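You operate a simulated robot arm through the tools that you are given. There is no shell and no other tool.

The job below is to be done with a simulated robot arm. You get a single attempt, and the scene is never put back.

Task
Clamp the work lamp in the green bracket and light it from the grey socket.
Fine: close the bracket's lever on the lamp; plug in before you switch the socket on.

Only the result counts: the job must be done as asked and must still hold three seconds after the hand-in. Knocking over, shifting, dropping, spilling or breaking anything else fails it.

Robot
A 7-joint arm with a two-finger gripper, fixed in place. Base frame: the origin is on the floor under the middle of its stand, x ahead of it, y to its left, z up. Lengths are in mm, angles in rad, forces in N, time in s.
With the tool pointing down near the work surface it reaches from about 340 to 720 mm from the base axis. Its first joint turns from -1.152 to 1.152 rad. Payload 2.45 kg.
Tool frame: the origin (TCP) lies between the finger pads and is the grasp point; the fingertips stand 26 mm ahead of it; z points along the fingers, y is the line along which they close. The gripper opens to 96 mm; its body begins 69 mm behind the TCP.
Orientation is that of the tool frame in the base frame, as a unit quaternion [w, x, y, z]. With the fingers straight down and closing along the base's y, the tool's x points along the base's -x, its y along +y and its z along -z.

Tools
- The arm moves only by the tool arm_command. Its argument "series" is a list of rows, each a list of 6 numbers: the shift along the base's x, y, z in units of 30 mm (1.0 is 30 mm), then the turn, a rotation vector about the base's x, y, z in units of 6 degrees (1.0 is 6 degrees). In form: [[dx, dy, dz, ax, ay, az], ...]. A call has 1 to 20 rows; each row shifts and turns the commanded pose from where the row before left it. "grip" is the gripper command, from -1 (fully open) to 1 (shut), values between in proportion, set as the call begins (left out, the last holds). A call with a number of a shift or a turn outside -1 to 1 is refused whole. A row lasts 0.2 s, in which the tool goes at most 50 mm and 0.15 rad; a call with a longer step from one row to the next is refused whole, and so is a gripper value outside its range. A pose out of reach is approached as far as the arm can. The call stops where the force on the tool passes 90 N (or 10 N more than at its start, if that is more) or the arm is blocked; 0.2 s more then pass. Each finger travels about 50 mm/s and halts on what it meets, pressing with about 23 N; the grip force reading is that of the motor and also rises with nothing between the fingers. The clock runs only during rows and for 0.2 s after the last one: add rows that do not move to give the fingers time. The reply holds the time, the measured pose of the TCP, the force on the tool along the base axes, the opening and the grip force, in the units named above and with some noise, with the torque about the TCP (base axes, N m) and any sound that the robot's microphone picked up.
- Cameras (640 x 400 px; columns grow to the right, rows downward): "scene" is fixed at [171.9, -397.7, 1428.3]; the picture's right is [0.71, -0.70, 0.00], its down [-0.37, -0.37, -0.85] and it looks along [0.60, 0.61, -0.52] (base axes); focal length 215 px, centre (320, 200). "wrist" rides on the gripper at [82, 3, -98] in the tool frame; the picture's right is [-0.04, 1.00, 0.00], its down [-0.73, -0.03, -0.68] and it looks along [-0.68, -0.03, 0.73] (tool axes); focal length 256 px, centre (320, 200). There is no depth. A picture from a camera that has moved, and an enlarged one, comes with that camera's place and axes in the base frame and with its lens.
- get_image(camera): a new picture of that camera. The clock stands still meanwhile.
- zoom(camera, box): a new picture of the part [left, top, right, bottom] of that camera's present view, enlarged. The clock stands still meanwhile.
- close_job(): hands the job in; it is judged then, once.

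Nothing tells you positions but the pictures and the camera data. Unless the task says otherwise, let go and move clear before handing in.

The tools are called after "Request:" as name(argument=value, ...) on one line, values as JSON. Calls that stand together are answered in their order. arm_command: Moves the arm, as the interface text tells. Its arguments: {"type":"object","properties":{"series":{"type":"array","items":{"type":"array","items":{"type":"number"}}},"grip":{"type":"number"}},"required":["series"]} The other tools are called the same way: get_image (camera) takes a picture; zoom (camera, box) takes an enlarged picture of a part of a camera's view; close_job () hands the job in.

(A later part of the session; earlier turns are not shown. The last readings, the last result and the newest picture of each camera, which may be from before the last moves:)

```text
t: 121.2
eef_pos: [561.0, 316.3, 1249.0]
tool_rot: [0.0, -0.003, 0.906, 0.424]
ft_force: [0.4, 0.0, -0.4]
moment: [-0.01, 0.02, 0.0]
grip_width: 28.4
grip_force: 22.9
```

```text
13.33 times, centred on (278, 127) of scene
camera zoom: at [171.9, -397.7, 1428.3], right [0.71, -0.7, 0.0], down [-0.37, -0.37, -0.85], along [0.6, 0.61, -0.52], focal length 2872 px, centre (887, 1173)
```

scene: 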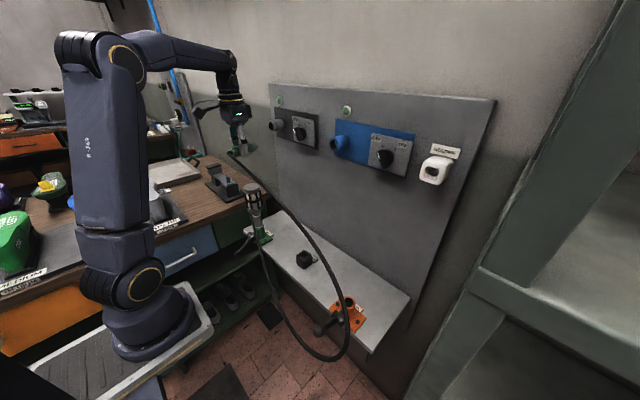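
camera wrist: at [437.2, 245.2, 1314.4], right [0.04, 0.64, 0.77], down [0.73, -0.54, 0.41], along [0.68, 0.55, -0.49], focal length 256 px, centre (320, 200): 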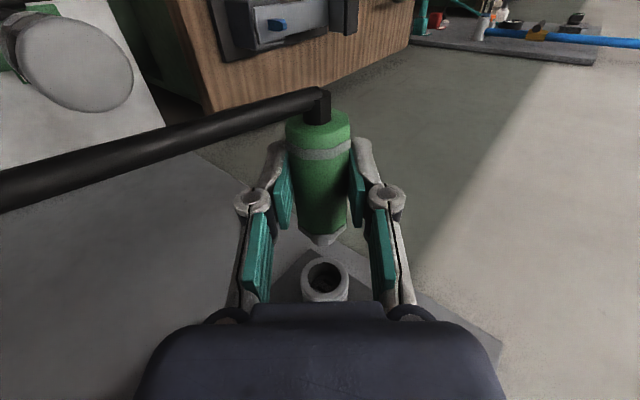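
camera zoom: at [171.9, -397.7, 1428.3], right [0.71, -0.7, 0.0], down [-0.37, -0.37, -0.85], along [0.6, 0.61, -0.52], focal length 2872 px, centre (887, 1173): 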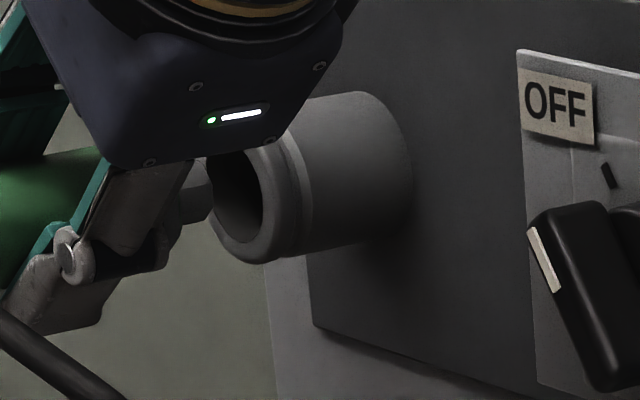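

Alignment looks within about 0.5 mm now. I'll insert in small steps, watching force and sound.

Request:
arm_command(series=[[0.2, 0, 0, 0, 0, 0], [0.2, 0, 0, 0, 0, 0], [0.2, 0, 0, 0, 0, 0], [0, 0, 0, 0, 0, 0]], grip=1)

Request:
zoom(camera="wrist", box=[270, 190, 370, 300])

```text
t: 122.2
eef_pos: [579.8, 317.3, 1251.5]
tool_rot: [0.0, -0.002, 0.906, 0.423]
ft_force: [0.2, 0.1, -1.2]
moment: [0.02, 0.01, 0.0]
grip_width: 28.5
grip_force: 23.2
```

```text
3.64 times, centred on (320, 245) of wrist
camera zoom: at [496.5, 243.5, 1315.1], right [0.04, 0.64, 0.77], down [0.73, -0.54, 0.41], along [0.68, 0.55, -0.49], focal length 931 px, centre (320, 36)
```

zoom: 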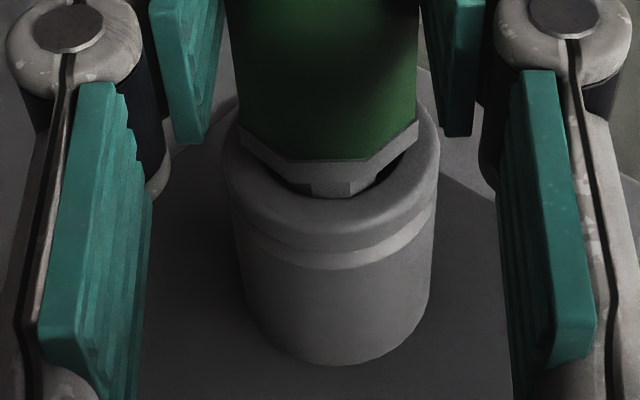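

Request:
zoom(camera="scene", box=[255, 112, 300, 142])

Request:
zoom(camera="wrist", box=[295, 215, 350, 270])

```text
13.33 times, centred on (278, 127) of scene
camera zoom: at [171.9, -397.7, 1428.3], right [0.71, -0.7, 0.0], down [-0.37, -0.37, -0.85], along [0.6, 0.61, -0.52], focal length 2872 px, centre (887, 1173)
```

zoom: 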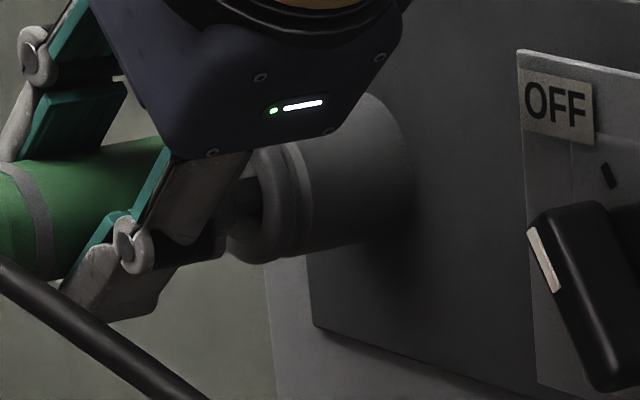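

```text
7.27 times, centred on (322, 242) of wrist
camera zoom: at [496.5, 243.5, 1315.1], right [0.04, 0.64, 0.77], down [0.73, -0.54, 0.41], along [0.68, 0.55, -0.49], focal length 1862 px, centre (302, -109)
```

zoom: 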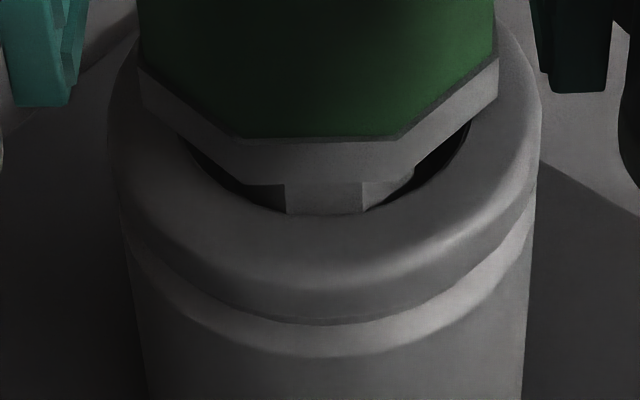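

Request:
zoom(camera="wrist", box=[260, 90, 390, 310])

Request:
zoom(camera="wrist", box=[280, 90, 360, 170])

```text
1.82 times, centred on (325, 200) of wrist
camera zoom: at [496.5, 243.5, 1315.1], right [0.04, 0.64, 0.77], down [0.73, -0.54, 0.41], along [0.68, 0.55, -0.49], focal length 465 px, centre (311, 200)
```

zoom: 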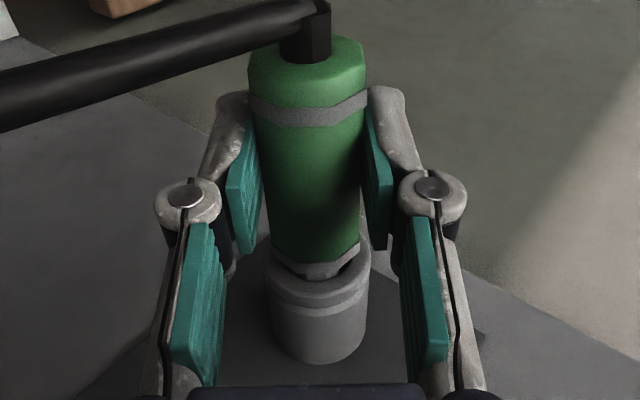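

```text
5.00 times, centred on (320, 130) of wrist
camera zoom: at [496.5, 243.5, 1315.1], right [0.04, 0.64, 0.77], down [0.73, -0.54, 0.41], along [0.68, 0.55, -0.49], focal length 1280 px, centre (320, 550)
```

zoom: 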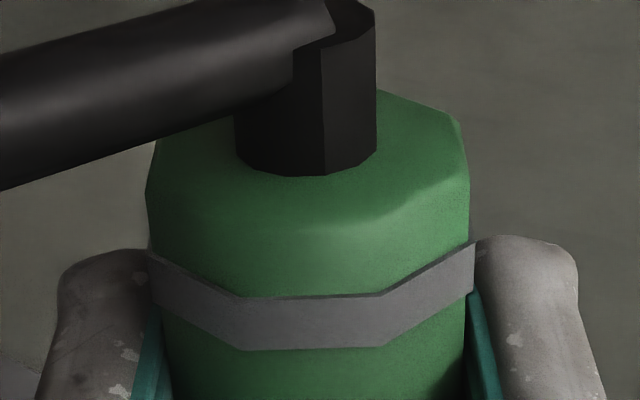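

Request:
zoom(camera="scene", box=[264, 115, 286, 137])

```text
16.00 times, centred on (275, 126) of scene
camera zoom: at [171.9, -397.7, 1428.3], right [0.71, -0.7, 0.0], down [-0.37, -0.37, -0.85], along [0.6, 0.61, -0.52], focal length 3446 px, centre (1040, 1384)
```

zoom: 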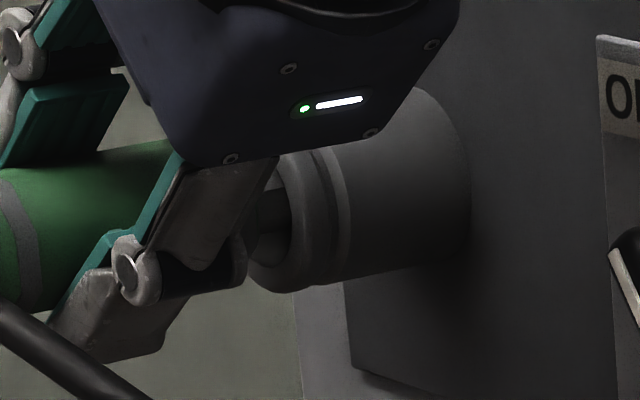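

Both views agree the plug sits about 5 mm toward the hand side of the bore axis. I'll shift +3.9 mm in y and -2.5 mm in z, which also matches the centre I probed earlier.

Request:
arm_command(series=[[0, 0.07, -0.045, 0, 0, 0], [0, 0.06, -0.04, 0, 0, 0], [0, 0, 0, 0, 0, 0]], grip=1)

Request:
zoom(camera="wrist", box=[295, 215, 350, 270])

Request:
zoom(camera="scene", box=[264, 115, 286, 137])

```text
t: 123.0
eef_pos: [580.2, 322.1, 1248.8]
tool_rot: [0.001, -0.001, 0.906, 0.423]
ft_force: [0.0, 0.6, -0.6]
moment: [-0.02, 0.0, 0.02]
grip_width: 28.2
grip_force: 22.9
```

```text
7.27 times, centred on (322, 242) of wrist
camera zoom: at [496.8, 247.7, 1312.8], right [0.04, 0.64, 0.77], down [0.73, -0.54, 0.41], along [0.68, 0.55, -0.49], focal length 1862 px, centre (302, -109)
```

zoom: 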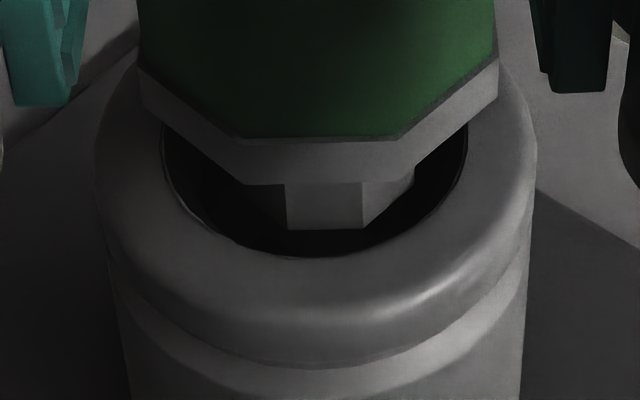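

```text
16.00 times, centred on (275, 126) of scene
camera zoom: at [171.9, -397.7, 1428.3], right [0.71, -0.7, 0.0], down [-0.37, -0.37, -0.85], along [0.6, 0.61, -0.52], focal length 3446 px, centre (1040, 1384)
```

zoom: 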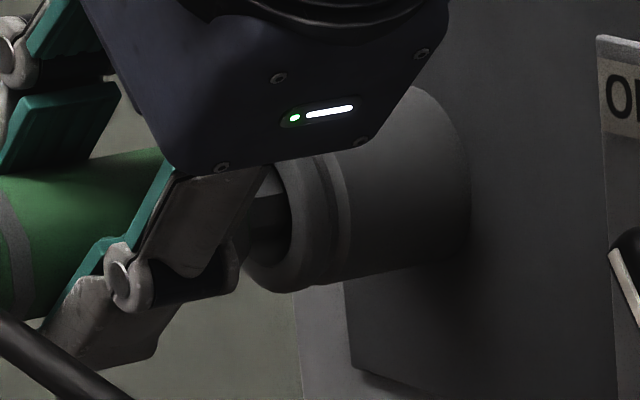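

Much better centred; both views suggest about 2 mm more in the same direction. I'll apply that and continue inserting.

Request:
arm_command(series=[[0, 0.05, -0.042, 0, 0, 0], [0.15, 0, 0, 0, 0, 0], [0, 0, 0, 0, 0, 0]], grip=1)

Request:
zoom(camera="wrist", box=[295, 215, 350, 270])

Request:
zoom(camera="scene", box=[264, 115, 286, 137])

```text
t: 123.8
eef_pos: [583.9, 321.4, 1247.1]
tool_rot: [0.0, -0.001, 0.906, 0.423]
ft_force: [0.0, 0.3, -0.6]
moment: [-0.01, 0.02, 0.05]
grip_width: 28.4
grip_force: 23.0
```

```text
7.27 times, centred on (322, 242) of wrist
camera zoom: at [501.5, 248.8, 1311.3], right [0.04, 0.64, 0.77], down [0.73, -0.54, 0.41], along [0.68, 0.55, -0.49], focal length 1862 px, centre (302, -109)
```

zoom: 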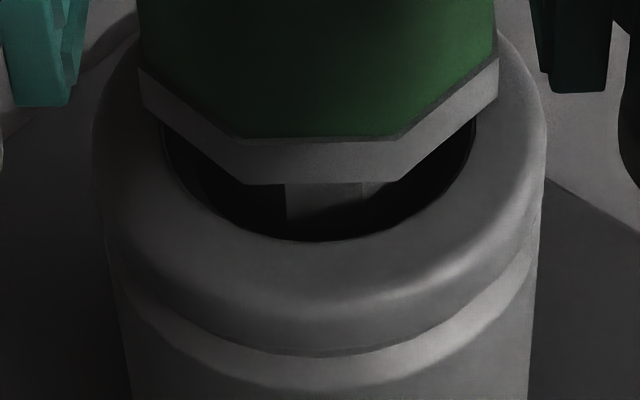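

```text
16.00 times, centred on (275, 126) of scene
camera zoom: at [171.9, -397.7, 1428.3], right [0.71, -0.7, 0.0], down [-0.37, -0.37, -0.85], along [0.6, 0.61, -0.52], focal length 3446 px, centre (1040, 1384)
```

zoom: 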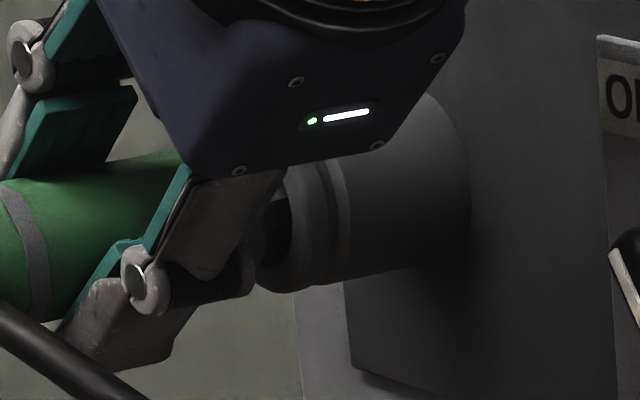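

Request:
arm_command(series=[[0.1, 0, 0, 0, 0, 0], [0.1, 0, 0, 0, 0, 0], [0, 0, 0, 0, 0, 0]], grip=1)

Request:
zoom(camera="wrist", box=[295, 215, 350, 270])

```text
t: 124.6
eef_pos: [587.8, 323.8, 1246.4]
tool_rot: [-0.001, -0.002, 0.906, 0.423]
ft_force: [-7.3, -1.9, -0.1]
moment: [-0.01, 0.03, 0.03]
grip_width: 28.4
grip_force: 22.7
```

```text
7.27 times, centred on (322, 242) of wrist
camera zoom: at [506.3, 249.3, 1311.4], right [0.04, 0.64, 0.77], down [0.74, -0.54, 0.41], along [0.68, 0.55, -0.49], focal length 1862 px, centre (302, -109)
```

zoom: 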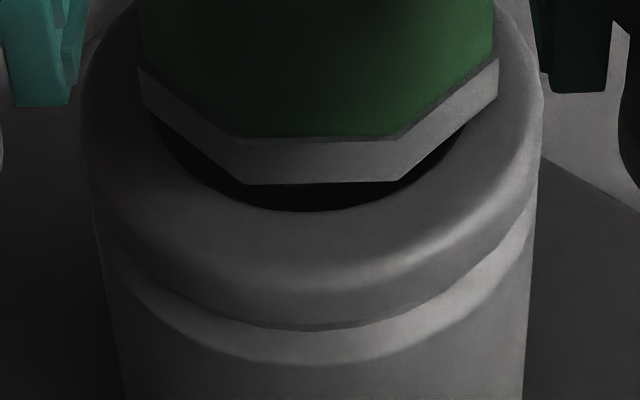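

Resistance of 7 N has begun. I'll correct about 0.5 mm sideways and push on.

Request:
arm_command(series=[[0, -0.011, -0.013, 0, 0, 0], [0.1, 0, 0, 0, 0, 0], [0, 0, 0, 0, 0, 0]], grip=1)

Request:
zoom(camera="wrist", box=[295, 215, 350, 270])

```text
t: 125.4
eef_pos: [590.5, 324.8, 1246.5]
tool_rot: [-0.002, -0.003, 0.906, 0.424]
ft_force: [-18.5, -0.7, 0.1]
moment: [-0.01, 0.25, 0.26]
grip_width: 28.5
grip_force: 22.8
```

```text
7.27 times, centred on (322, 242) of wrist
camera zoom: at [508.4, 249.3, 1311.4], right [0.04, 0.64, 0.77], down [0.74, -0.53, 0.41], along [0.67, 0.55, -0.49], focal length 1862 px, centre (302, -109)
```

zoom: 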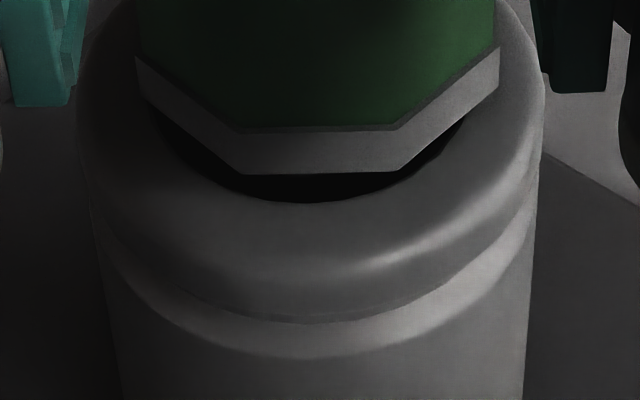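

Blocked short of flush, so the inner bore is tight and I over-corrected a little. I'll back off, shift by (-1.6, +0.7) mm and try again.

Request:
arm_command(series=[[-0.12, 0, 0, 0, 0, 0], [0, -0.053, 0.025, 0, 0, 0], [0.1, 0, 0, 0, 0, 0], [0, 0, 0, 0, 0, 0]], grip=1)

Request:
zoom(camera="wrist", box=[295, 215, 350, 270])

```text
t: 126.4
eef_pos: [591.2, 323.3, 1247.6]
tool_rot: [-0.001, -0.002, 0.906, 0.424]
ft_force: [-8.8, 16.9, -1.9]
moment: [0.09, -0.15, -0.11]
grip_width: 28.2
grip_force: 22.9
```

```text
7.27 times, centred on (322, 242) of wrist
camera zoom: at [508.3, 248.6, 1311.8], right [0.04, 0.64, 0.77], down [0.74, -0.54, 0.41], along [0.68, 0.55, -0.49], focal length 1862 px, centre (302, -109)
```

zoom: 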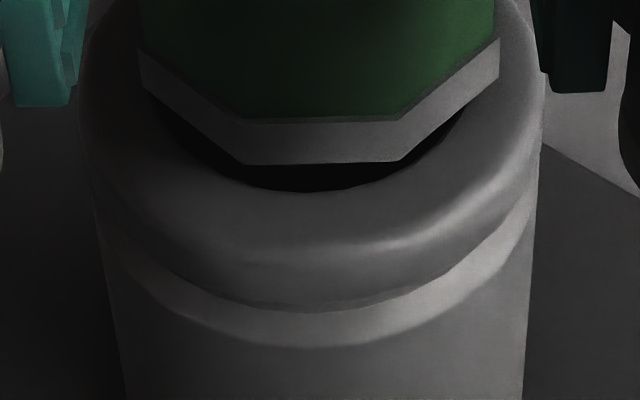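

The tip is laterally constrained now, with 17 N in +y, so it's engaged in a tight part. I'll relieve that by moving +1 mm in y and push on.

Request:
arm_command(series=[[0, 0.035, 0, 0, 0, 0], [0, 0, 0, 0, 0, 0]], grip=1)

Request:
arm_command(series=[[0.05, 0, 0, 0, 0, 0], [0, 0, 0, 0, 0, 0]], grip=1)

Request:
zoom(camera="wrist", box=[295, 215, 350, 270])

```text
t: 127.0
eef_pos: [590.4, 322.3, 1246.8]
tool_rot: [-0.001, -0.002, 0.906, 0.422]
ft_force: [-18.1, 10.1, -1.9]
moment: [0.01, 0.05, 0.07]
grip_width: 28.1
grip_force: 22.7
```

```text
t: 127.6
eef_pos: [592.0, 323.3, 1246.6]
tool_rot: [0.0, -0.002, 0.906, 0.423]
ft_force: [-19.3, 6.8, 1.6]
moment: [0.09, 0.15, 0.22]
grip_width: 28.4
grip_force: 22.8
```

```text
7.27 times, centred on (322, 242) of wrist
camera zoom: at [509.9, 248.4, 1312.1], right [0.04, 0.64, 0.77], down [0.74, -0.54, 0.41], along [0.68, 0.55, -0.49], focal length 1862 px, centre (302, -109)
```

zoom: 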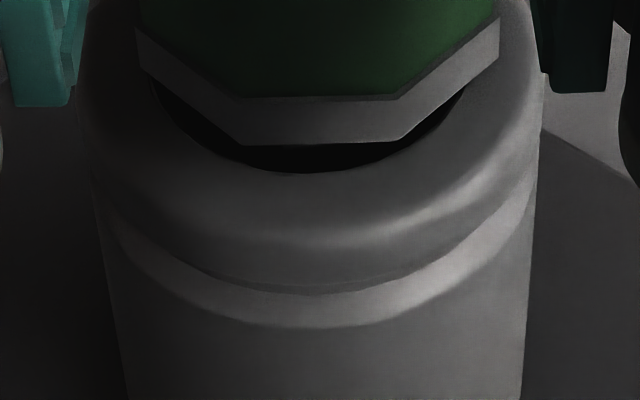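

The fingers are slipping rather than the plug advancing. I'll take careful views to work out the true offset between plug axis and socket axis.

Request:
zoom(camera="scene", box=[240, 105, 300, 150])

Request:
zoom(camera="wrist", box=[260, 90, 390, 310])

Request:
zoom(camera="wrist", box=[280, 80, 360, 160])

```text
8.89 times, centred on (270, 128) of scene
camera zoom: at [171.2, -397.5, 1428.5], right [0.71, -0.7, 0.0], down [-0.37, -0.37, -0.85], along [0.6, 0.61, -0.52], focal length 1915 px, centre (764, 844)
```

zoom: 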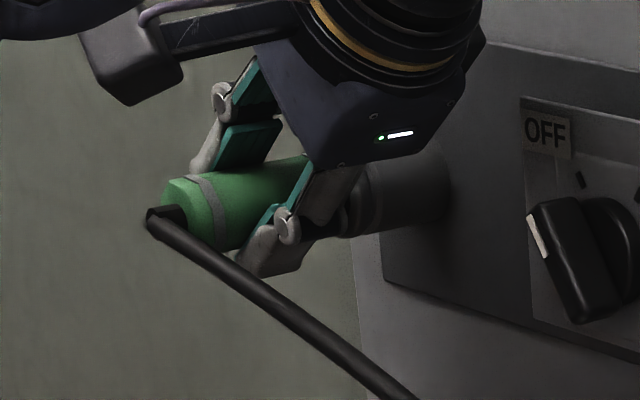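

```text
1.82 times, centred on (325, 200) of wrist
camera zoom: at [509.9, 248.4, 1312.1], right [0.04, 0.64, 0.77], down [0.74, -0.54, 0.41], along [0.68, 0.55, -0.49], focal length 465 px, centre (311, 200)
```

zoom: 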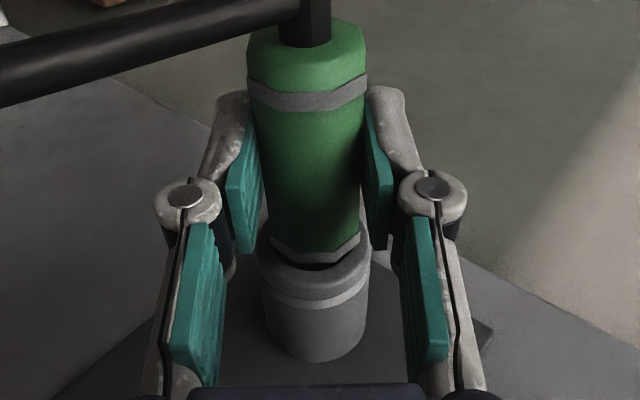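

```text
5.00 times, centred on (320, 120) of wrist
camera zoom: at [509.9, 248.4, 1312.1], right [0.04, 0.64, 0.77], down [0.74, -0.54, 0.41], along [0.68, 0.55, -0.49], focal length 1280 px, centre (320, 600)
```

zoom: 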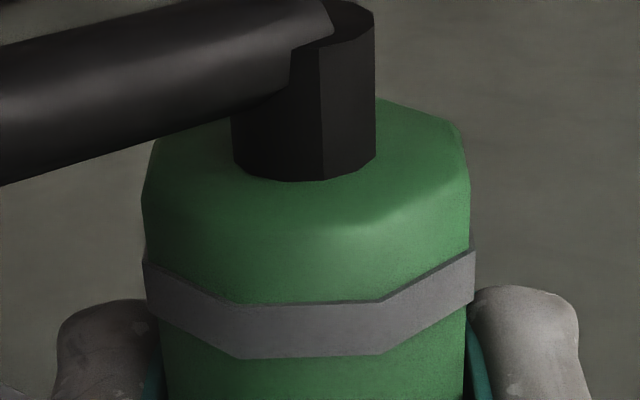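

I'll search systematically: back off, shift 2 mm along the hand's pointing direction, push gently, and see whether it goes deeper.

Request:
arm_command(series=[[-0.15, 0, 0, 0, 0, 0], [0, 0.051, -0.043, 0, 0, 0], [0, 0, 0, 0, 0, 0]], grip=1)

Request:
arm_command(series=[[0.1, 0, 0, 0, 0, 0], [0, 0, 0, 0, 0, 0]], grip=1)

Request:
arm_command(series=[[0.05, 0, 0, 0, 0, 0], [0, 0, 0, 0, 0, 0]], grip=1)

Request:
zoom(camera="wrist", box=[295, 215, 350, 270])

```text
t: 128.4
eef_pos: [589.9, 321.4, 1245.5]
tool_rot: [0.001, -0.001, 0.907, 0.421]
ft_force: [0.9, -4.1, 8.4]
moment: [0.0, -0.35, -0.15]
grip_width: 28.4
grip_force: 22.8
```

```text
t: 129.0
eef_pos: [592.4, 322.1, 1245.1]
tool_rot: [0.0, 0.0, 0.906, 0.422]
ft_force: [-4.6, -11.6, 4.9]
moment: [-0.06, -0.17, -0.38]
grip_width: 28.4
grip_force: 23.2
```

```text
t: 129.6
eef_pos: [593.9, 322.2, 1245.8]
tool_rot: [0.0, -0.001, 0.906, 0.423]
ft_force: [-4.8, -13.4, 3.9]
moment: [-0.12, -0.07, -0.46]
grip_width: 28.1
grip_force: 23.3
```

```text
7.27 times, centred on (322, 242) of wrist
camera zoom: at [510.9, 249.0, 1310.4], right [0.04, 0.64, 0.77], down [0.73, -0.54, 0.41], along [0.68, 0.55, -0.49], focal length 1862 px, centre (302, -109)
```

zoom: 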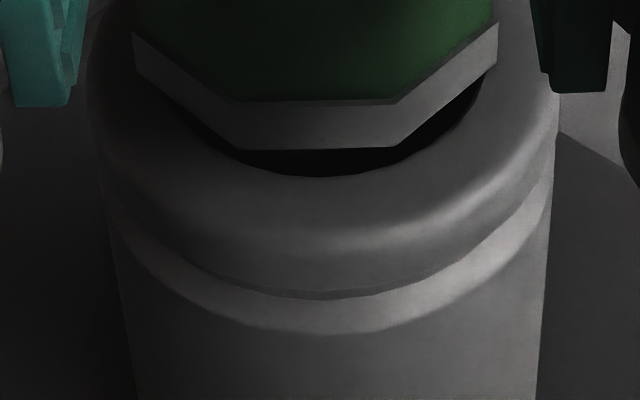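

Now the axial force is low (-5 N) even though the hand advanced 2 mm, so it is going deeper. There's a side load, so I'll ease back part of the shift and push on.

Request:
arm_command(series=[[0, -0.02, 0.008, 0, 0, 0], [0.06, 0, 0, 0, 0, 0], [0, 0, 0, 0, 0, 0]], grip=1)

Request:
arm_command(series=[[0.06, 0, 0, 0, 0, 0], [0, 0, 0, 0, 0, 0]], grip=1)

Request:
zoom(camera="wrist", box=[295, 215, 350, 270])

```text
t: 130.4
eef_pos: [594.7, 322.3, 1246.9]
tool_rot: [-0.003, -0.002, 0.906, 0.423]
ft_force: [-15.1, -13.3, 0.4]
moment: [-0.18, 0.14, -0.2]
grip_width: 28.4
grip_force: 22.3
```

```text
t: 131.0
eef_pos: [594.3, 323.0, 1245.1]
tool_rot: [-0.003, -0.003, 0.906, 0.423]
ft_force: [-19.6, -7.1, -4.2]
moment: [-0.16, 0.41, 0.1]
grip_width: 28.2
grip_force: 22.8
```

```text
7.27 times, centred on (322, 242) of wrist
camera zoom: at [513.0, 249.4, 1310.5], right [0.04, 0.64, 0.77], down [0.74, -0.53, 0.41], along [0.67, 0.55, -0.49], focal length 1862 px, centre (302, -109)
```

zoom: 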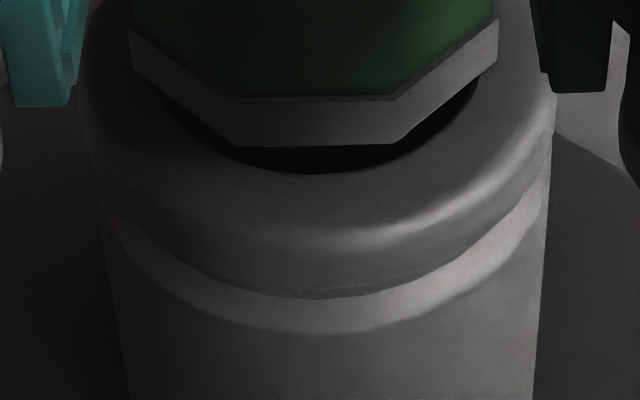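

Still stuck at about 20 N. I'll back off and probe the free play along both hand axes to find the true centre for this grip.

Request:
arm_command(series=[[-0.2, 0, 0, 0, 0, 0], [0, 0, 0, 0, 0, 0]], grip=1)

Request:
arm_command(series=[[0, 0.043, 0.051, 0, 0, 0], [0, 0, 0, 0, 0, 0]], grip=1)

Request:
arm_command(series=[[0, -0.086, -0.102, 0, 0, 0], [0, 0, 0, 0, 0, 0]], grip=1)

Request:
arm_command(series=[[0, 0.043, 0.051, 0, 0, 0], [0, 0, 0, 0, 0, 0]], grip=1)

Request:
arm_command(series=[[0, 0.051, -0.043, 0, 0, 0], [0, 0, 0, 0, 0, 0]], grip=1)

Request:
arm_command(series=[[0, -0.102, 0.086, 0, 0, 0], [0, 0, 0, 0, 0, 0]], grip=1)

```text
t: 131.6
eef_pos: [590.7, 322.9, 1246.3]
tool_rot: [0.001, -0.003, 0.905, 0.425]
ft_force: [0.1, 0.6, -1.4]
moment: [0.01, 0.01, 0.01]
grip_width: 28.4
grip_force: 23.3
```

```text
t: 132.2
eef_pos: [591.1, 323.3, 1247.6]
tool_rot: [-0.001, -0.001, 0.906, 0.423]
ft_force: [-0.9, -2.6, -2.5]
moment: [-0.06, 0.07, -0.11]
grip_width: 28.4
grip_force: 23.1
```

```text
t: 132.8
eef_pos: [590.5, 321.8, 1244.0]
tool_rot: [0.0, -0.002, 0.906, 0.424]
ft_force: [0.3, 0.4, -0.1]
moment: [-0.02, -0.01, 0.03]
grip_width: 28.1
grip_force: 23.3
```

```text
t: 133.4
eef_pos: [590.3, 323.0, 1245.2]
tool_rot: [0.0, 0.0, 0.906, 0.424]
ft_force: [-0.7, -0.9, -0.5]
moment: [-0.01, 0.03, -0.03]
grip_width: 28.1
grip_force: 22.9
```

```text
t: 134.0
eef_pos: [591.2, 323.7, 1244.8]
tool_rot: [0.0, -0.002, 0.906, 0.423]
ft_force: [-1.2, -6.1, 3.7]
moment: [0.03, -0.21, -0.23]
grip_width: 28.3
grip_force: 22.7
```

```text
t: 134.6
eef_pos: [590.1, 321.3, 1248.3]
tool_rot: [-0.001, -0.001, 0.906, 0.424]
ft_force: [-1.2, -0.3, -1.0]
moment: [0.03, 0.01, -0.02]
grip_width: 28.3
grip_force: 23.2
```

P0 is off-centre toward + on both hand axes. I'll probe further in the negative directions.

Request:
arm_command(series=[[0, -0.051, 0.043, 0, 0, 0], [0, 0, 0, 0, 0, 0]], grip=1)

Request:
arm_command(series=[[0, -0.051, 0.043, 0, 0, 0], [0, 0, 0, 0, 0, 0]], grip=1)

Request:
arm_command(series=[[0, 0.077, -0.065, 0, 0, 0], [0, -0.086, -0.102, 0, 0, 0], [0, 0, 0, 0, 0, 0]], grip=1)

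Request:
arm_command(series=[[0, -0.043, -0.051, 0, 0, 0], [0, 0, 0, 0, 0, 0]], grip=1)

```text
t: 135.2
eef_pos: [590.8, 320.7, 1247.2]
tool_rot: [-0.002, -0.001, 0.906, 0.423]
ft_force: [1.7, 7.1, -8.6]
moment: [0.06, 0.28, 0.36]
grip_width: 28.1
grip_force: 22.9
```

```text
t: 135.8
eef_pos: [590.7, 318.6, 1248.8]
tool_rot: [-0.002, -0.003, 0.906, 0.423]
ft_force: [-2.1, 10.5, -8.6]
moment: [0.05, 0.35, 0.43]
grip_width: 28.4
grip_force: 23.0
```

```text
t: 136.6
eef_pos: [591.0, 318.0, 1247.6]
tool_rot: [0.002, -0.002, 0.905, 0.425]
ft_force: [1.9, 6.3, 6.3]
moment: [0.1, -0.32, 0.29]
grip_width: 28.5
grip_force: 23.3
```

```text
t: 137.2
eef_pos: [589.7, 318.1, 1245.3]
tool_rot: [-0.001, -0.003, 0.906, 0.424]
ft_force: [-0.5, 13.0, 12.0]
moment: [0.15, -0.54, 0.57]
grip_width: 29.2
grip_force: 23.1
```

The free play is about ±1.4 mm, and the centre lies about 0.4 mm and 1.0 mm to the negative side of where I was pushing. I'll go to that centre and push in.

Request:
arm_command(series=[[0, 0.171, 0.1, 0, 0, 0], [0, 0, 0, 0, 0, 0]], grip=1)

Request:
arm_command(series=[[0.1, 0, 0, 0, 0, 0], [0.1, 0, 0, 0, 0, 0], [0, 0, 0, 0, 0, 0]], grip=1)

Request:
zoom(camera="wrist", box=[295, 215, 350, 270])

```text
t: 137.8
eef_pos: [593.5, 320.8, 1245.1]
tool_rot: [0.0, 0.0, 0.907, 0.422]
ft_force: [1.1, -0.5, 1.8]
moment: [0.0, -0.15, -0.01]
grip_width: 28.6
grip_force: 23.1
```

```text
t: 138.6
eef_pos: [594.5, 321.1, 1246.0]
tool_rot: [-0.002, -0.004, 0.906, 0.423]
ft_force: [-16.5, -8.3, -1.6]
moment: [-0.1, 0.07, -0.16]
grip_width: 28.4
grip_force: 23.3
```

```text
7.27 times, centred on (322, 242) of wrist
camera zoom: at [513.1, 247.9, 1311.0], right [0.04, 0.64, 0.77], down [0.74, -0.53, 0.41], along [0.67, 0.55, -0.49], focal length 1862 px, centre (302, -109)
```

zoom: 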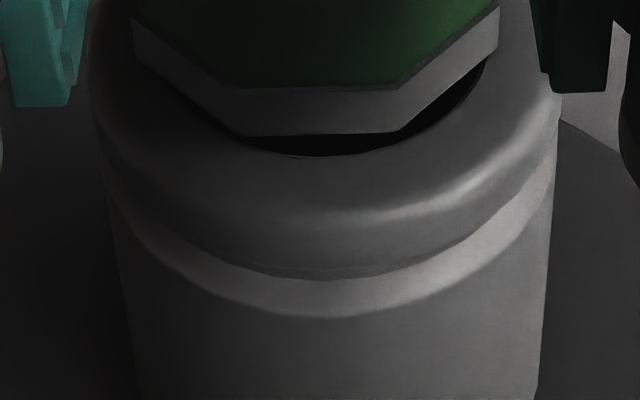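

The gap is shrinking. The side load suggests moving about 0.6 mm in -y; I'll follow the force and keep pushing.

Request:
arm_command(series=[[0, -0.022, 0, 0, 0, 0], [0, 0, 0, 0, 0, 0]], grip=1)

Request:
arm_command(series=[[0, -0.02, 0, 0, 0, 0], [0, 0, 0, 0, 0, 0]], grip=1)

Request:
arm_command(series=[[0.05, 0, 0, 0, 0, 0], [0, 0, 0, 0, 0, 0]], grip=1)

Request:
zoom(camera="wrist", box=[295, 215, 350, 270])

```text
t: 139.2
eef_pos: [595.8, 322.3, 1247.0]
tool_rot: [-0.002, -0.003, 0.906, 0.424]
ft_force: [-16.5, 0.1, -5.3]
moment: [-0.07, 0.29, 0.13]
grip_width: 28.3
grip_force: 23.1
```

```text
t: 139.8
eef_pos: [596.4, 320.9, 1246.4]
tool_rot: [-0.002, -0.002, 0.906, 0.424]
ft_force: [-17.6, 5.3, -5.2]
moment: [0.05, 0.32, 0.26]
grip_width: 28.3
grip_force: 23.1
```

```text
t: 140.4
eef_pos: [597.3, 321.1, 1246.7]
tool_rot: [-0.001, -0.003, 0.906, 0.424]
ft_force: [-19.8, 2.0, -1.1]
moment: [-0.01, 0.2, 0.16]
grip_width: 28.5
grip_force: 23.0
```

```text
7.27 times, centred on (322, 242) of wrist
camera zoom: at [515.0, 246.8, 1311.8], right [0.04, 0.64, 0.77], down [0.74, -0.54, 0.41], along [0.68, 0.55, -0.49], focal length 1862 px, centre (302, -109)
```

zoom: 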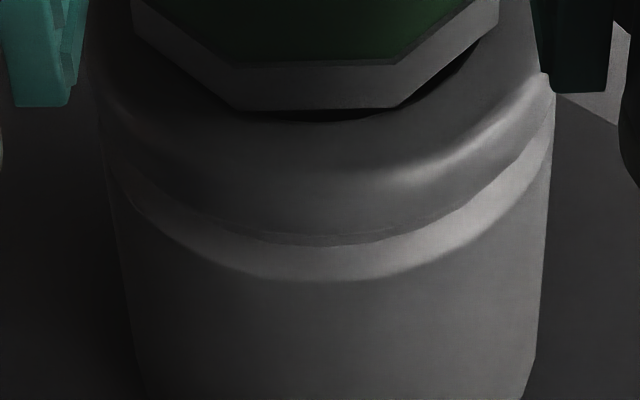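

The remaining gap is mostly lateral offset: the image suggests moving about 1.3 mm up. I'll do that and press again.

Request:
arm_command(series=[[-0.05, 0, 0, 0, 0, 0], [0, 0, 0.045, 0, 0, 0], [0.08, 0, 0, 0, 0, 0], [0, 0, 0, 0, 0, 0]], grip=1)

Request:
zoom(camera="wrist", box=[295, 205, 350, 260])

Request:
zoom(camera="scene", box=[264, 115, 286, 137])

```text
t: 141.4
eef_pos: [599.1, 320.4, 1247.8]
tool_rot: [-0.001, -0.002, 0.906, 0.423]
ft_force: [-17.6, -5.3, -5.2]
moment: [-0.11, 0.32, 0.17]
grip_width: 28.5
grip_force: 22.6
```

```text
7.27 times, centred on (322, 232) of wrist
camera zoom: at [516.2, 246.4, 1312.5], right [0.04, 0.64, 0.77], down [0.74, -0.54, 0.41], along [0.68, 0.55, -0.49], focal length 1862 px, centre (302, -36)
```

zoom: 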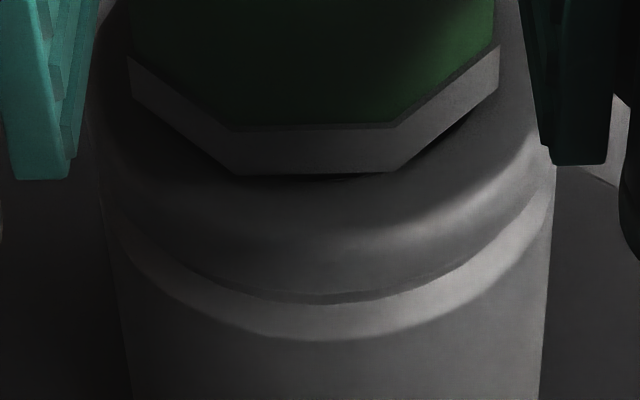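

```text
16.00 times, centred on (275, 126) of scene
camera zoom: at [171.3, -397.8, 1428.4], right [0.71, -0.7, 0.0], down [-0.37, -0.37, -0.85], along [0.6, 0.61, -0.52], focal length 3446 px, centre (1040, 1384)
```

zoom: 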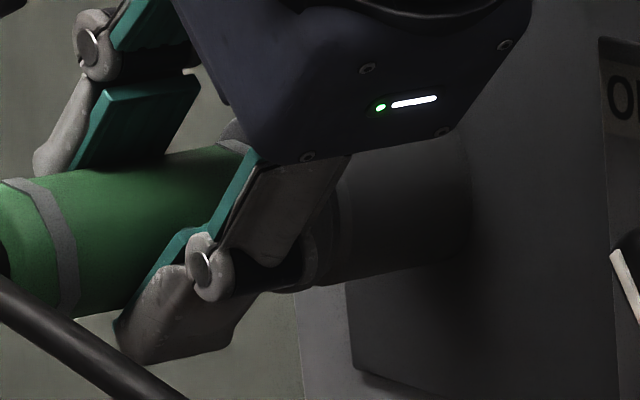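

The plug is flush and aligned now. Finger friction limits me to about 20 N, so I'll let the pads slide forward until their edges bear on the front band's shoulder, which allows a firmer push.

Request:
arm_command(series=[[0.08, 0, 0, 0, 0, 0], [0.08, 0, 0, 0, 0, 0], [0, 0, 0, 0, 0, 0]], grip=1)

Request:
arm_command(series=[[0.08, 0, 0, 0, 0, 0], [0, 0, 0, 0, 0, 0]], grip=1)

Request:
zoom(camera="wrist", box=[260, 90, 390, 310])

```text
t: 142.2
eef_pos: [602.6, 318.9, 1248.2]
tool_rot: [-0.002, -0.002, 0.906, 0.423]
ft_force: [-19.2, -4.5, -4.3]
moment: [-0.1, 0.35, 0.19]
grip_width: 28.4
grip_force: 22.9
```

```text
t: 142.8
eef_pos: [604.2, 320.8, 1248.3]
tool_rot: [-0.001, -0.002, 0.906, 0.423]
ft_force: [-19.7, -4.4, -4.7]
moment: [-0.13, 0.32, 0.18]
grip_width: 28.3
grip_force: 22.9
```

```text
1.82 times, centred on (325, 200) of wrist
camera zoom: at [522.7, 246.6, 1312.7], right [0.04, 0.64, 0.77], down [0.74, -0.54, 0.41], along [0.67, 0.55, -0.49], focal length 465 px, centre (311, 200)
```

zoom: 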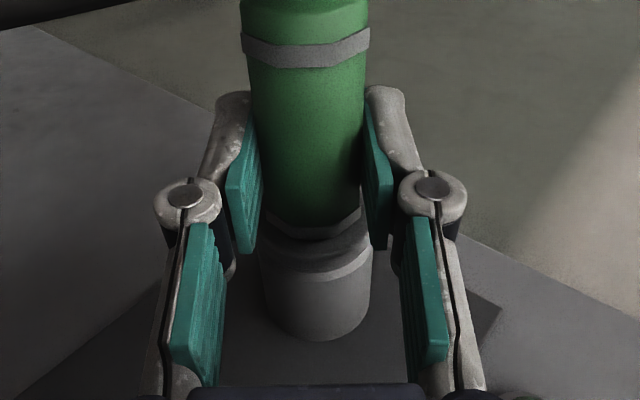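

Request:
arm_command(series=[[0.08, 0, 0, 0, 0, 0], [0, 0, 0, 0, 0, 0]], grip=1)

Request:
arm_command(series=[[0.06, 0, 0, 0, 0, 0], [0, 0, 0, 0, 0, 0]], grip=1)

Request:
zoom(camera="scene", box=[250, 110, 295, 142])

Request:
zoom(camera="wrist", box=[270, 170, 370, 270])

```text
t: 143.4
eef_pos: [606.6, 321.5, 1247.5]
tool_rot: [-0.001, -0.001, 0.906, 0.422]
ft_force: [-19.6, -3.9, -3.6]
moment: [-0.1, 0.3, 0.19]
grip_width: 28.4
grip_force: 22.4
```

```text
t: 144.0
eef_pos: [609.1, 320.4, 1247.8]
tool_rot: [0.0, -0.002, 0.906, 0.424]
ft_force: [-19.8, -2.9, -2.2]
moment: [-0.04, 0.32, 0.21]
grip_width: 28.3
grip_force: 23.0
```

```text
12.50 times, centred on (272, 126) of scene
camera zoom: at [171.3, -397.8, 1428.4], right [0.71, -0.7, 0.0], down [-0.37, -0.37, -0.85], along [0.6, 0.61, -0.52], focal length 2692 px, centre (914, 1125)
```

zoom: 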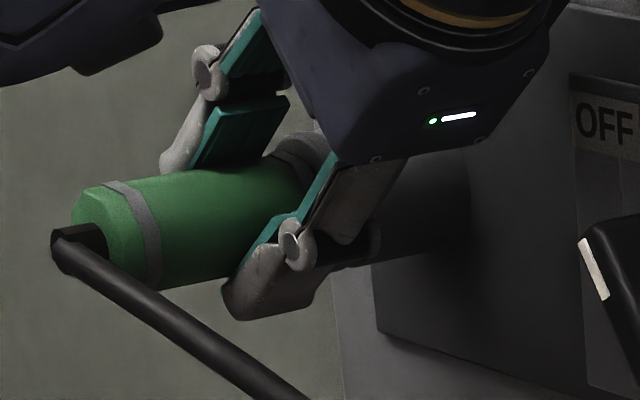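

```text
4.00 times, centred on (320, 220) of wrist
camera zoom: at [527.3, 246.6, 1312.6], right [0.04, 0.64, 0.77], down [0.74, -0.54, 0.41], along [0.68, 0.55, -0.49], focal length 1024 px, centre (320, 120)
```

zoom: 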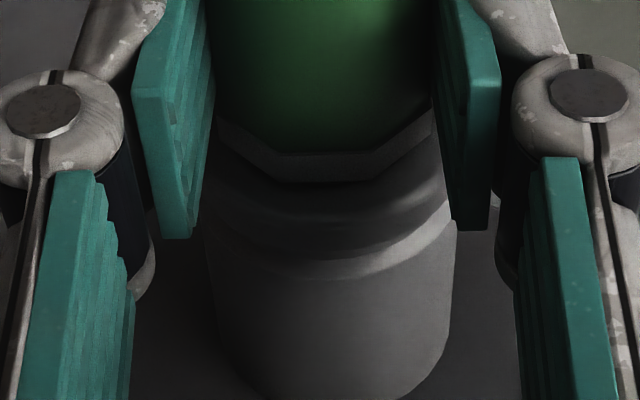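

Request:
arm_command(series=[[0.06, 0, 0, 0, 0, 0], [0, 0, 0, 0, 0, 0]], grip=1)

Request:
arm_command(series=[[0.06, 0, 0, 0, 0, 0], [0, 0, 0, 0, 0, 0]], grip=1)

Request:
zoom(camera="wrist", box=[270, 170, 370, 270])

```text
t: 144.6
eef_pos: [611.6, 321.0, 1248.2]
tool_rot: [-0.001, -0.003, 0.906, 0.424]
ft_force: [-20.1, -2.3, -1.7]
moment: [-0.04, 0.31, 0.22]
grip_width: 28.6
grip_force: 22.5
```

```text
t: 145.2
eef_pos: [612.2, 320.5, 1247.8]
tool_rot: [-0.001, -0.002, 0.906, 0.423]
ft_force: [-20.2, -1.9, -3.1]
moment: [-0.02, 0.32, 0.21]
grip_width: 28.4
grip_force: 22.5
```

```text
4.00 times, centred on (320, 220) of wrist
camera zoom: at [530.7, 246.6, 1312.7], right [0.04, 0.64, 0.77], down [0.74, -0.54, 0.41], along [0.67, 0.55, -0.49], focal length 1024 px, centre (320, 120)
```

zoom: 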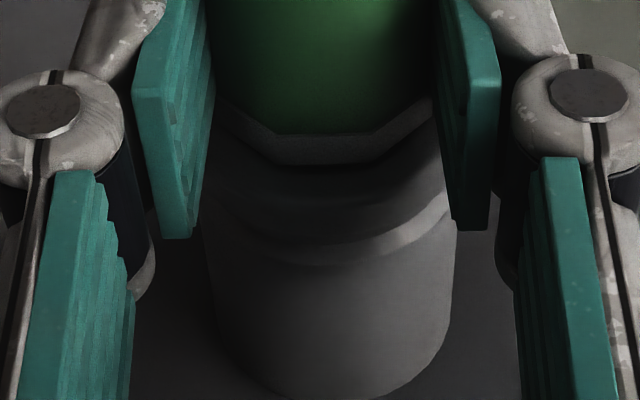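

Request:
arm_command(series=[[-0.06, 0, 0, 0, 0, 0], [0, 0, 0, 0, 0, 0]], grip=1)

Request:
arm_command(series=[[-0.06, 0, 0, 0, 0, 0], [0, 0, 0, 0, 0, 0]], grip=1)

Request:
zoom(camera="wrist", box=[270, 170, 370, 270])

```text
t: 145.8
eef_pos: [613.1, 320.7, 1248.1]
tool_rot: [0.0, -0.001, 0.906, 0.423]
ft_force: [-8.8, 2.2, -2.0]
moment: [-0.02, 0.18, 0.2]
grip_width: 28.1
grip_force: 23.4
```

```text
t: 146.4
eef_pos: [611.9, 319.2, 1247.9]
tool_rot: [0.001, -0.001, 0.906, 0.423]
ft_force: [0.6, -0.2, -1.2]
moment: [0.01, 0.01, 0.01]
grip_width: 28.4
grip_force: 22.3
```

```text
4.00 times, centred on (320, 220) of wrist
camera zoom: at [528.7, 246.4, 1312.5], right [0.04, 0.64, 0.77], down [0.73, -0.54, 0.41], along [0.68, 0.55, -0.49], focal length 1024 px, centre (320, 120)
```

zoom: 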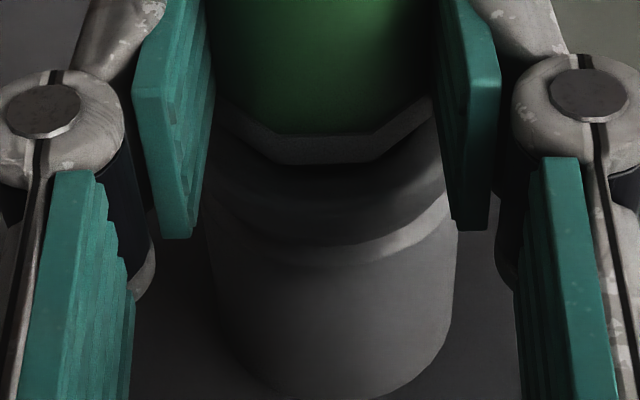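

The hold is by fit alone, and the sag I saw earlier may simply have been the plug settling in its play. With this hand angle one finger is partly underneath, so I can ease off safely. I'll seat it flush and open gradually.

Request:
arm_command(series=[[0.1, 0, 0, 0, 0, 0], [0, 0, 0, 0, 0, 0]], grip=1)

Request:
arm_command(series=[[0, 0, 0, 0, 0, 0]], grip=0.42)

Request:
arm_command(series=[[-0.03, 0, 0, 0, 0, 0]], grip=0.41)

Request:
zoom(camera="wrist", box=[260, 60, 390, 280])

Request:
zoom(camera="scene", box=[245, 110, 290, 142])

```text
t: 147.0
eef_pos: [612.5, 320.6, 1248.0]
tool_rot: [-0.002, -0.003, 0.906, 0.423]
ft_force: [-9.3, -3.1, -0.2]
moment: [-0.09, 0.18, 0.04]
grip_width: 28.4
grip_force: 22.9
```

```text
t: 147.4
eef_pos: [615.7, 320.0, 1247.2]
tool_rot: [0.0, 0.0, 0.906, 0.424]
ft_force: [0.4, 0.5, -0.1]
moment: [-0.02, -0.02, 0.01]
grip_width: 28.9
grip_force: 0.8
```

```text
t: 147.8
eef_pos: [612.8, 320.6, 1247.3]
tool_rot: [0.0, -0.001, 0.906, 0.423]
ft_force: [0.7, 0.2, -0.4]
moment: [-0.02, 0.0, -0.02]
grip_width: 29.3
grip_force: 0.4
```

```text
1.82 times, centred on (325, 170) of wrist
camera zoom: at [530.5, 246.6, 1311.9], right [0.04, 0.64, 0.77], down [0.73, -0.54, 0.41], along [0.68, 0.55, -0.49], focal length 465 px, centre (311, 254)
```

zoom: 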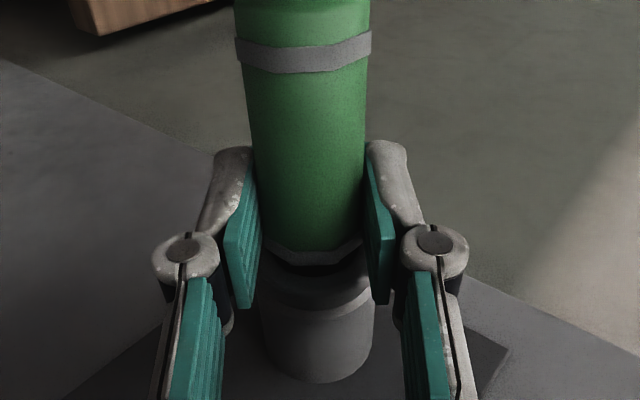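

```text
12.50 times, centred on (268, 126) of scene
camera zoom: at [171.9, -397.7, 1428.3], right [0.71, -0.7, 0.0], down [-0.37, -0.37, -0.85], along [0.6, 0.61, -0.52], focal length 2692 px, centre (976, 1125)
```

zoom: 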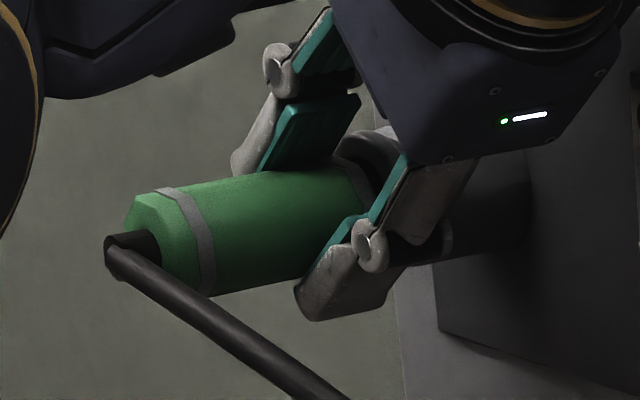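

Almost no grip now and the plug stays level. I'll open a bit more.

Request:
arm_command(series=[[0, 0, 0, 0, 0, 0]], grip=0.39)

Request:
zoom(camera="scene", box=[245, 110, 290, 142])

Request:
zoom(camera="wrist", box=[260, 60, 390, 280])

```text
t: 148.2
eef_pos: [612.4, 319.7, 1247.2]
tool_rot: [0.001, 0.0, 0.906, 0.423]
ft_force: [1.0, -0.2, -0.6]
moment: [-0.04, -0.02, 0.0]
grip_width: 29.8
grip_force: 0.5
```

```text
12.50 times, centred on (268, 126) of scene
camera zoom: at [171.9, -397.7, 1428.3], right [0.71, -0.7, 0.0], down [-0.37, -0.37, -0.85], along [0.6, 0.61, -0.52], focal length 2692 px, centre (976, 1125)
```

zoom: 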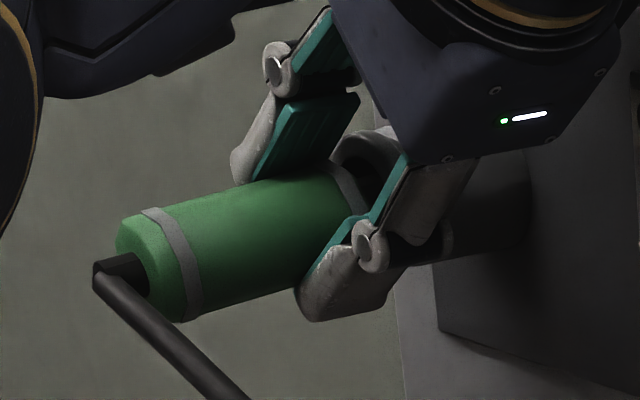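

```text
1.82 times, centred on (325, 170) of wrist
camera zoom: at [530.4, 246.6, 1312.0], right [0.04, 0.64, 0.77], down [0.73, -0.54, 0.41], along [0.68, 0.55, -0.49], focal length 465 px, centre (311, 254)
```

zoom: 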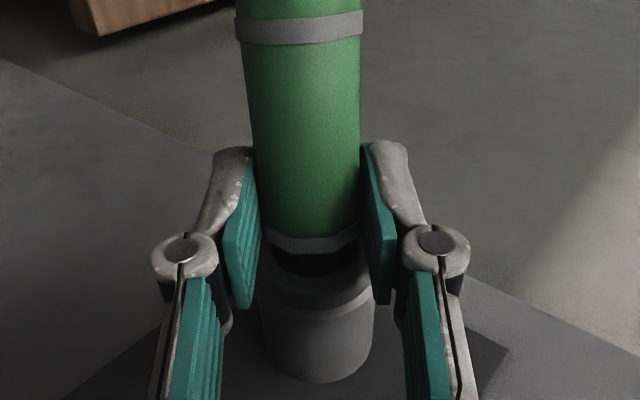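

It's drooping and sliding outward, so I'll re-grip now.

Request:
arm_command(series=[[0, 0, 0, 0, 0, 0], [0, 0, 0, 0, 0, 0]], grip=1)

Request:
zoom(camera="scene", box=[245, 110, 290, 142])

Request:
zoom(camera="wrist", box=[260, 60, 390, 280])

```text
t: 148.8
eef_pos: [613.2, 319.6, 1247.1]
tool_rot: [0.001, 0.0, 0.906, 0.424]
ft_force: [0.4, -1.0, -0.6]
moment: [-0.03, -0.02, 0.01]
grip_width: 29.0
grip_force: 22.6
```

```text
12.50 times, centred on (268, 126) of scene
camera zoom: at [171.9, -397.7, 1428.3], right [0.71, -0.7, 0.0], down [-0.37, -0.37, -0.85], along [0.6, 0.61, -0.52], focal length 2692 px, centre (976, 1125)
```

zoom: 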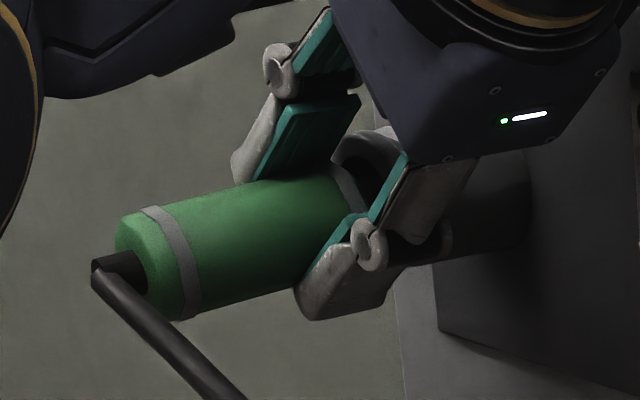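

```text
1.82 times, centred on (325, 170) of wrist
camera zoom: at [530.4, 246.5, 1312.0], right [0.04, 0.64, 0.77], down [0.73, -0.54, 0.41], along [0.68, 0.55, -0.49], focal length 465 px, centre (311, 254)
```

zoom: 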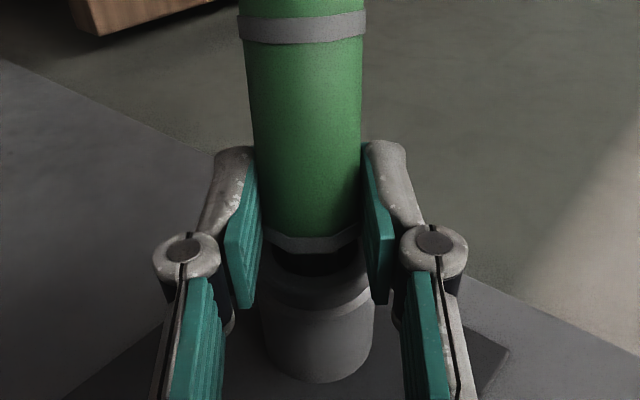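

Caught again. The fit alone doesn't hold it, so orientation and centring probably matter: this grip has some pitch error. I'll withdraw, set the plug down flat on the clear part of the shelf, and re-grasp it cleanly and squarely.

Request:
arm_command(series=[[-0.3, 0, 0, 0, 0, 0], [-0.6, 0, 0, 0, 0, 0], [-0.8, 0, 0, 0, 0, 0], [-0.8, 0, 0, 0, 0, 0], [-0.5, -0.3, 0, 0, 0, 0], [0, -0.5, -0.2, -0.926, 0, 0], [0, -0.5, -0.2, -0.926, 0, 0], [0, -0.5, -0.2, -0.926, 0, 0], [0, -0.5, -0.2, -0.926, 0, 0], [0, -0.5, -0.2, -0.926, 0, 0], [0, -0.5, -0.2, -0.926, 0, 0], [0, -0.5, -0.2, -0.926, 0, 0], [0, -0.5, -0.2, -0.926, 0, 0], [0, -0.5, -0.2, -0.926, 0, 0], [0, 0, 0, 0, 0, 0]], grip=1)

Request:
get_image(camera="wrist")

Request:
get_image(camera="scene")

```text
t: 152.0
eef_pos: [522.4, 176.4, 1194.3]
tool_rot: [0.0, -0.001, 1.0, 0.0]
ft_force: [-0.4, -0.9, 0.7]
moment: [0.03, -0.01, 0.05]
grip_width: 29.0
grip_force: 23.1
```

```text
taken
camera wrist: at [439.9, 179.8, 1291.2], right [0.04, 1.0, 0.0], down [0.73, -0.03, 0.68], along [0.68, -0.03, -0.74], focal length 256 px, centre (320, 200)
```

wrist: 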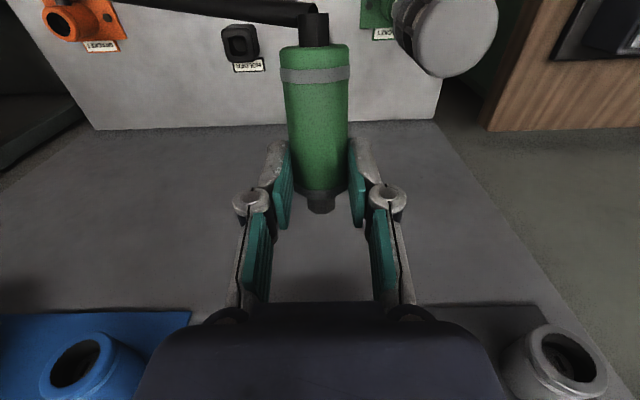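

```text
taken
```

scene: 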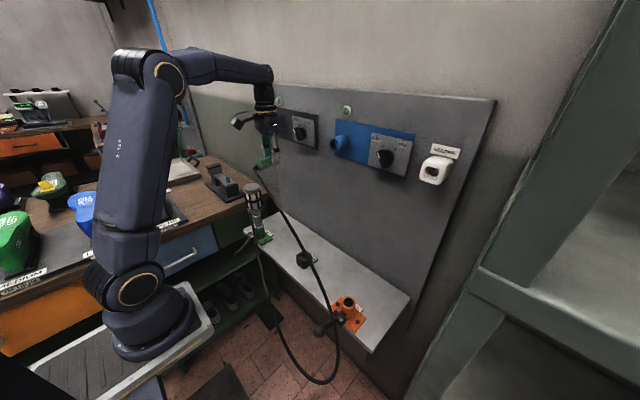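

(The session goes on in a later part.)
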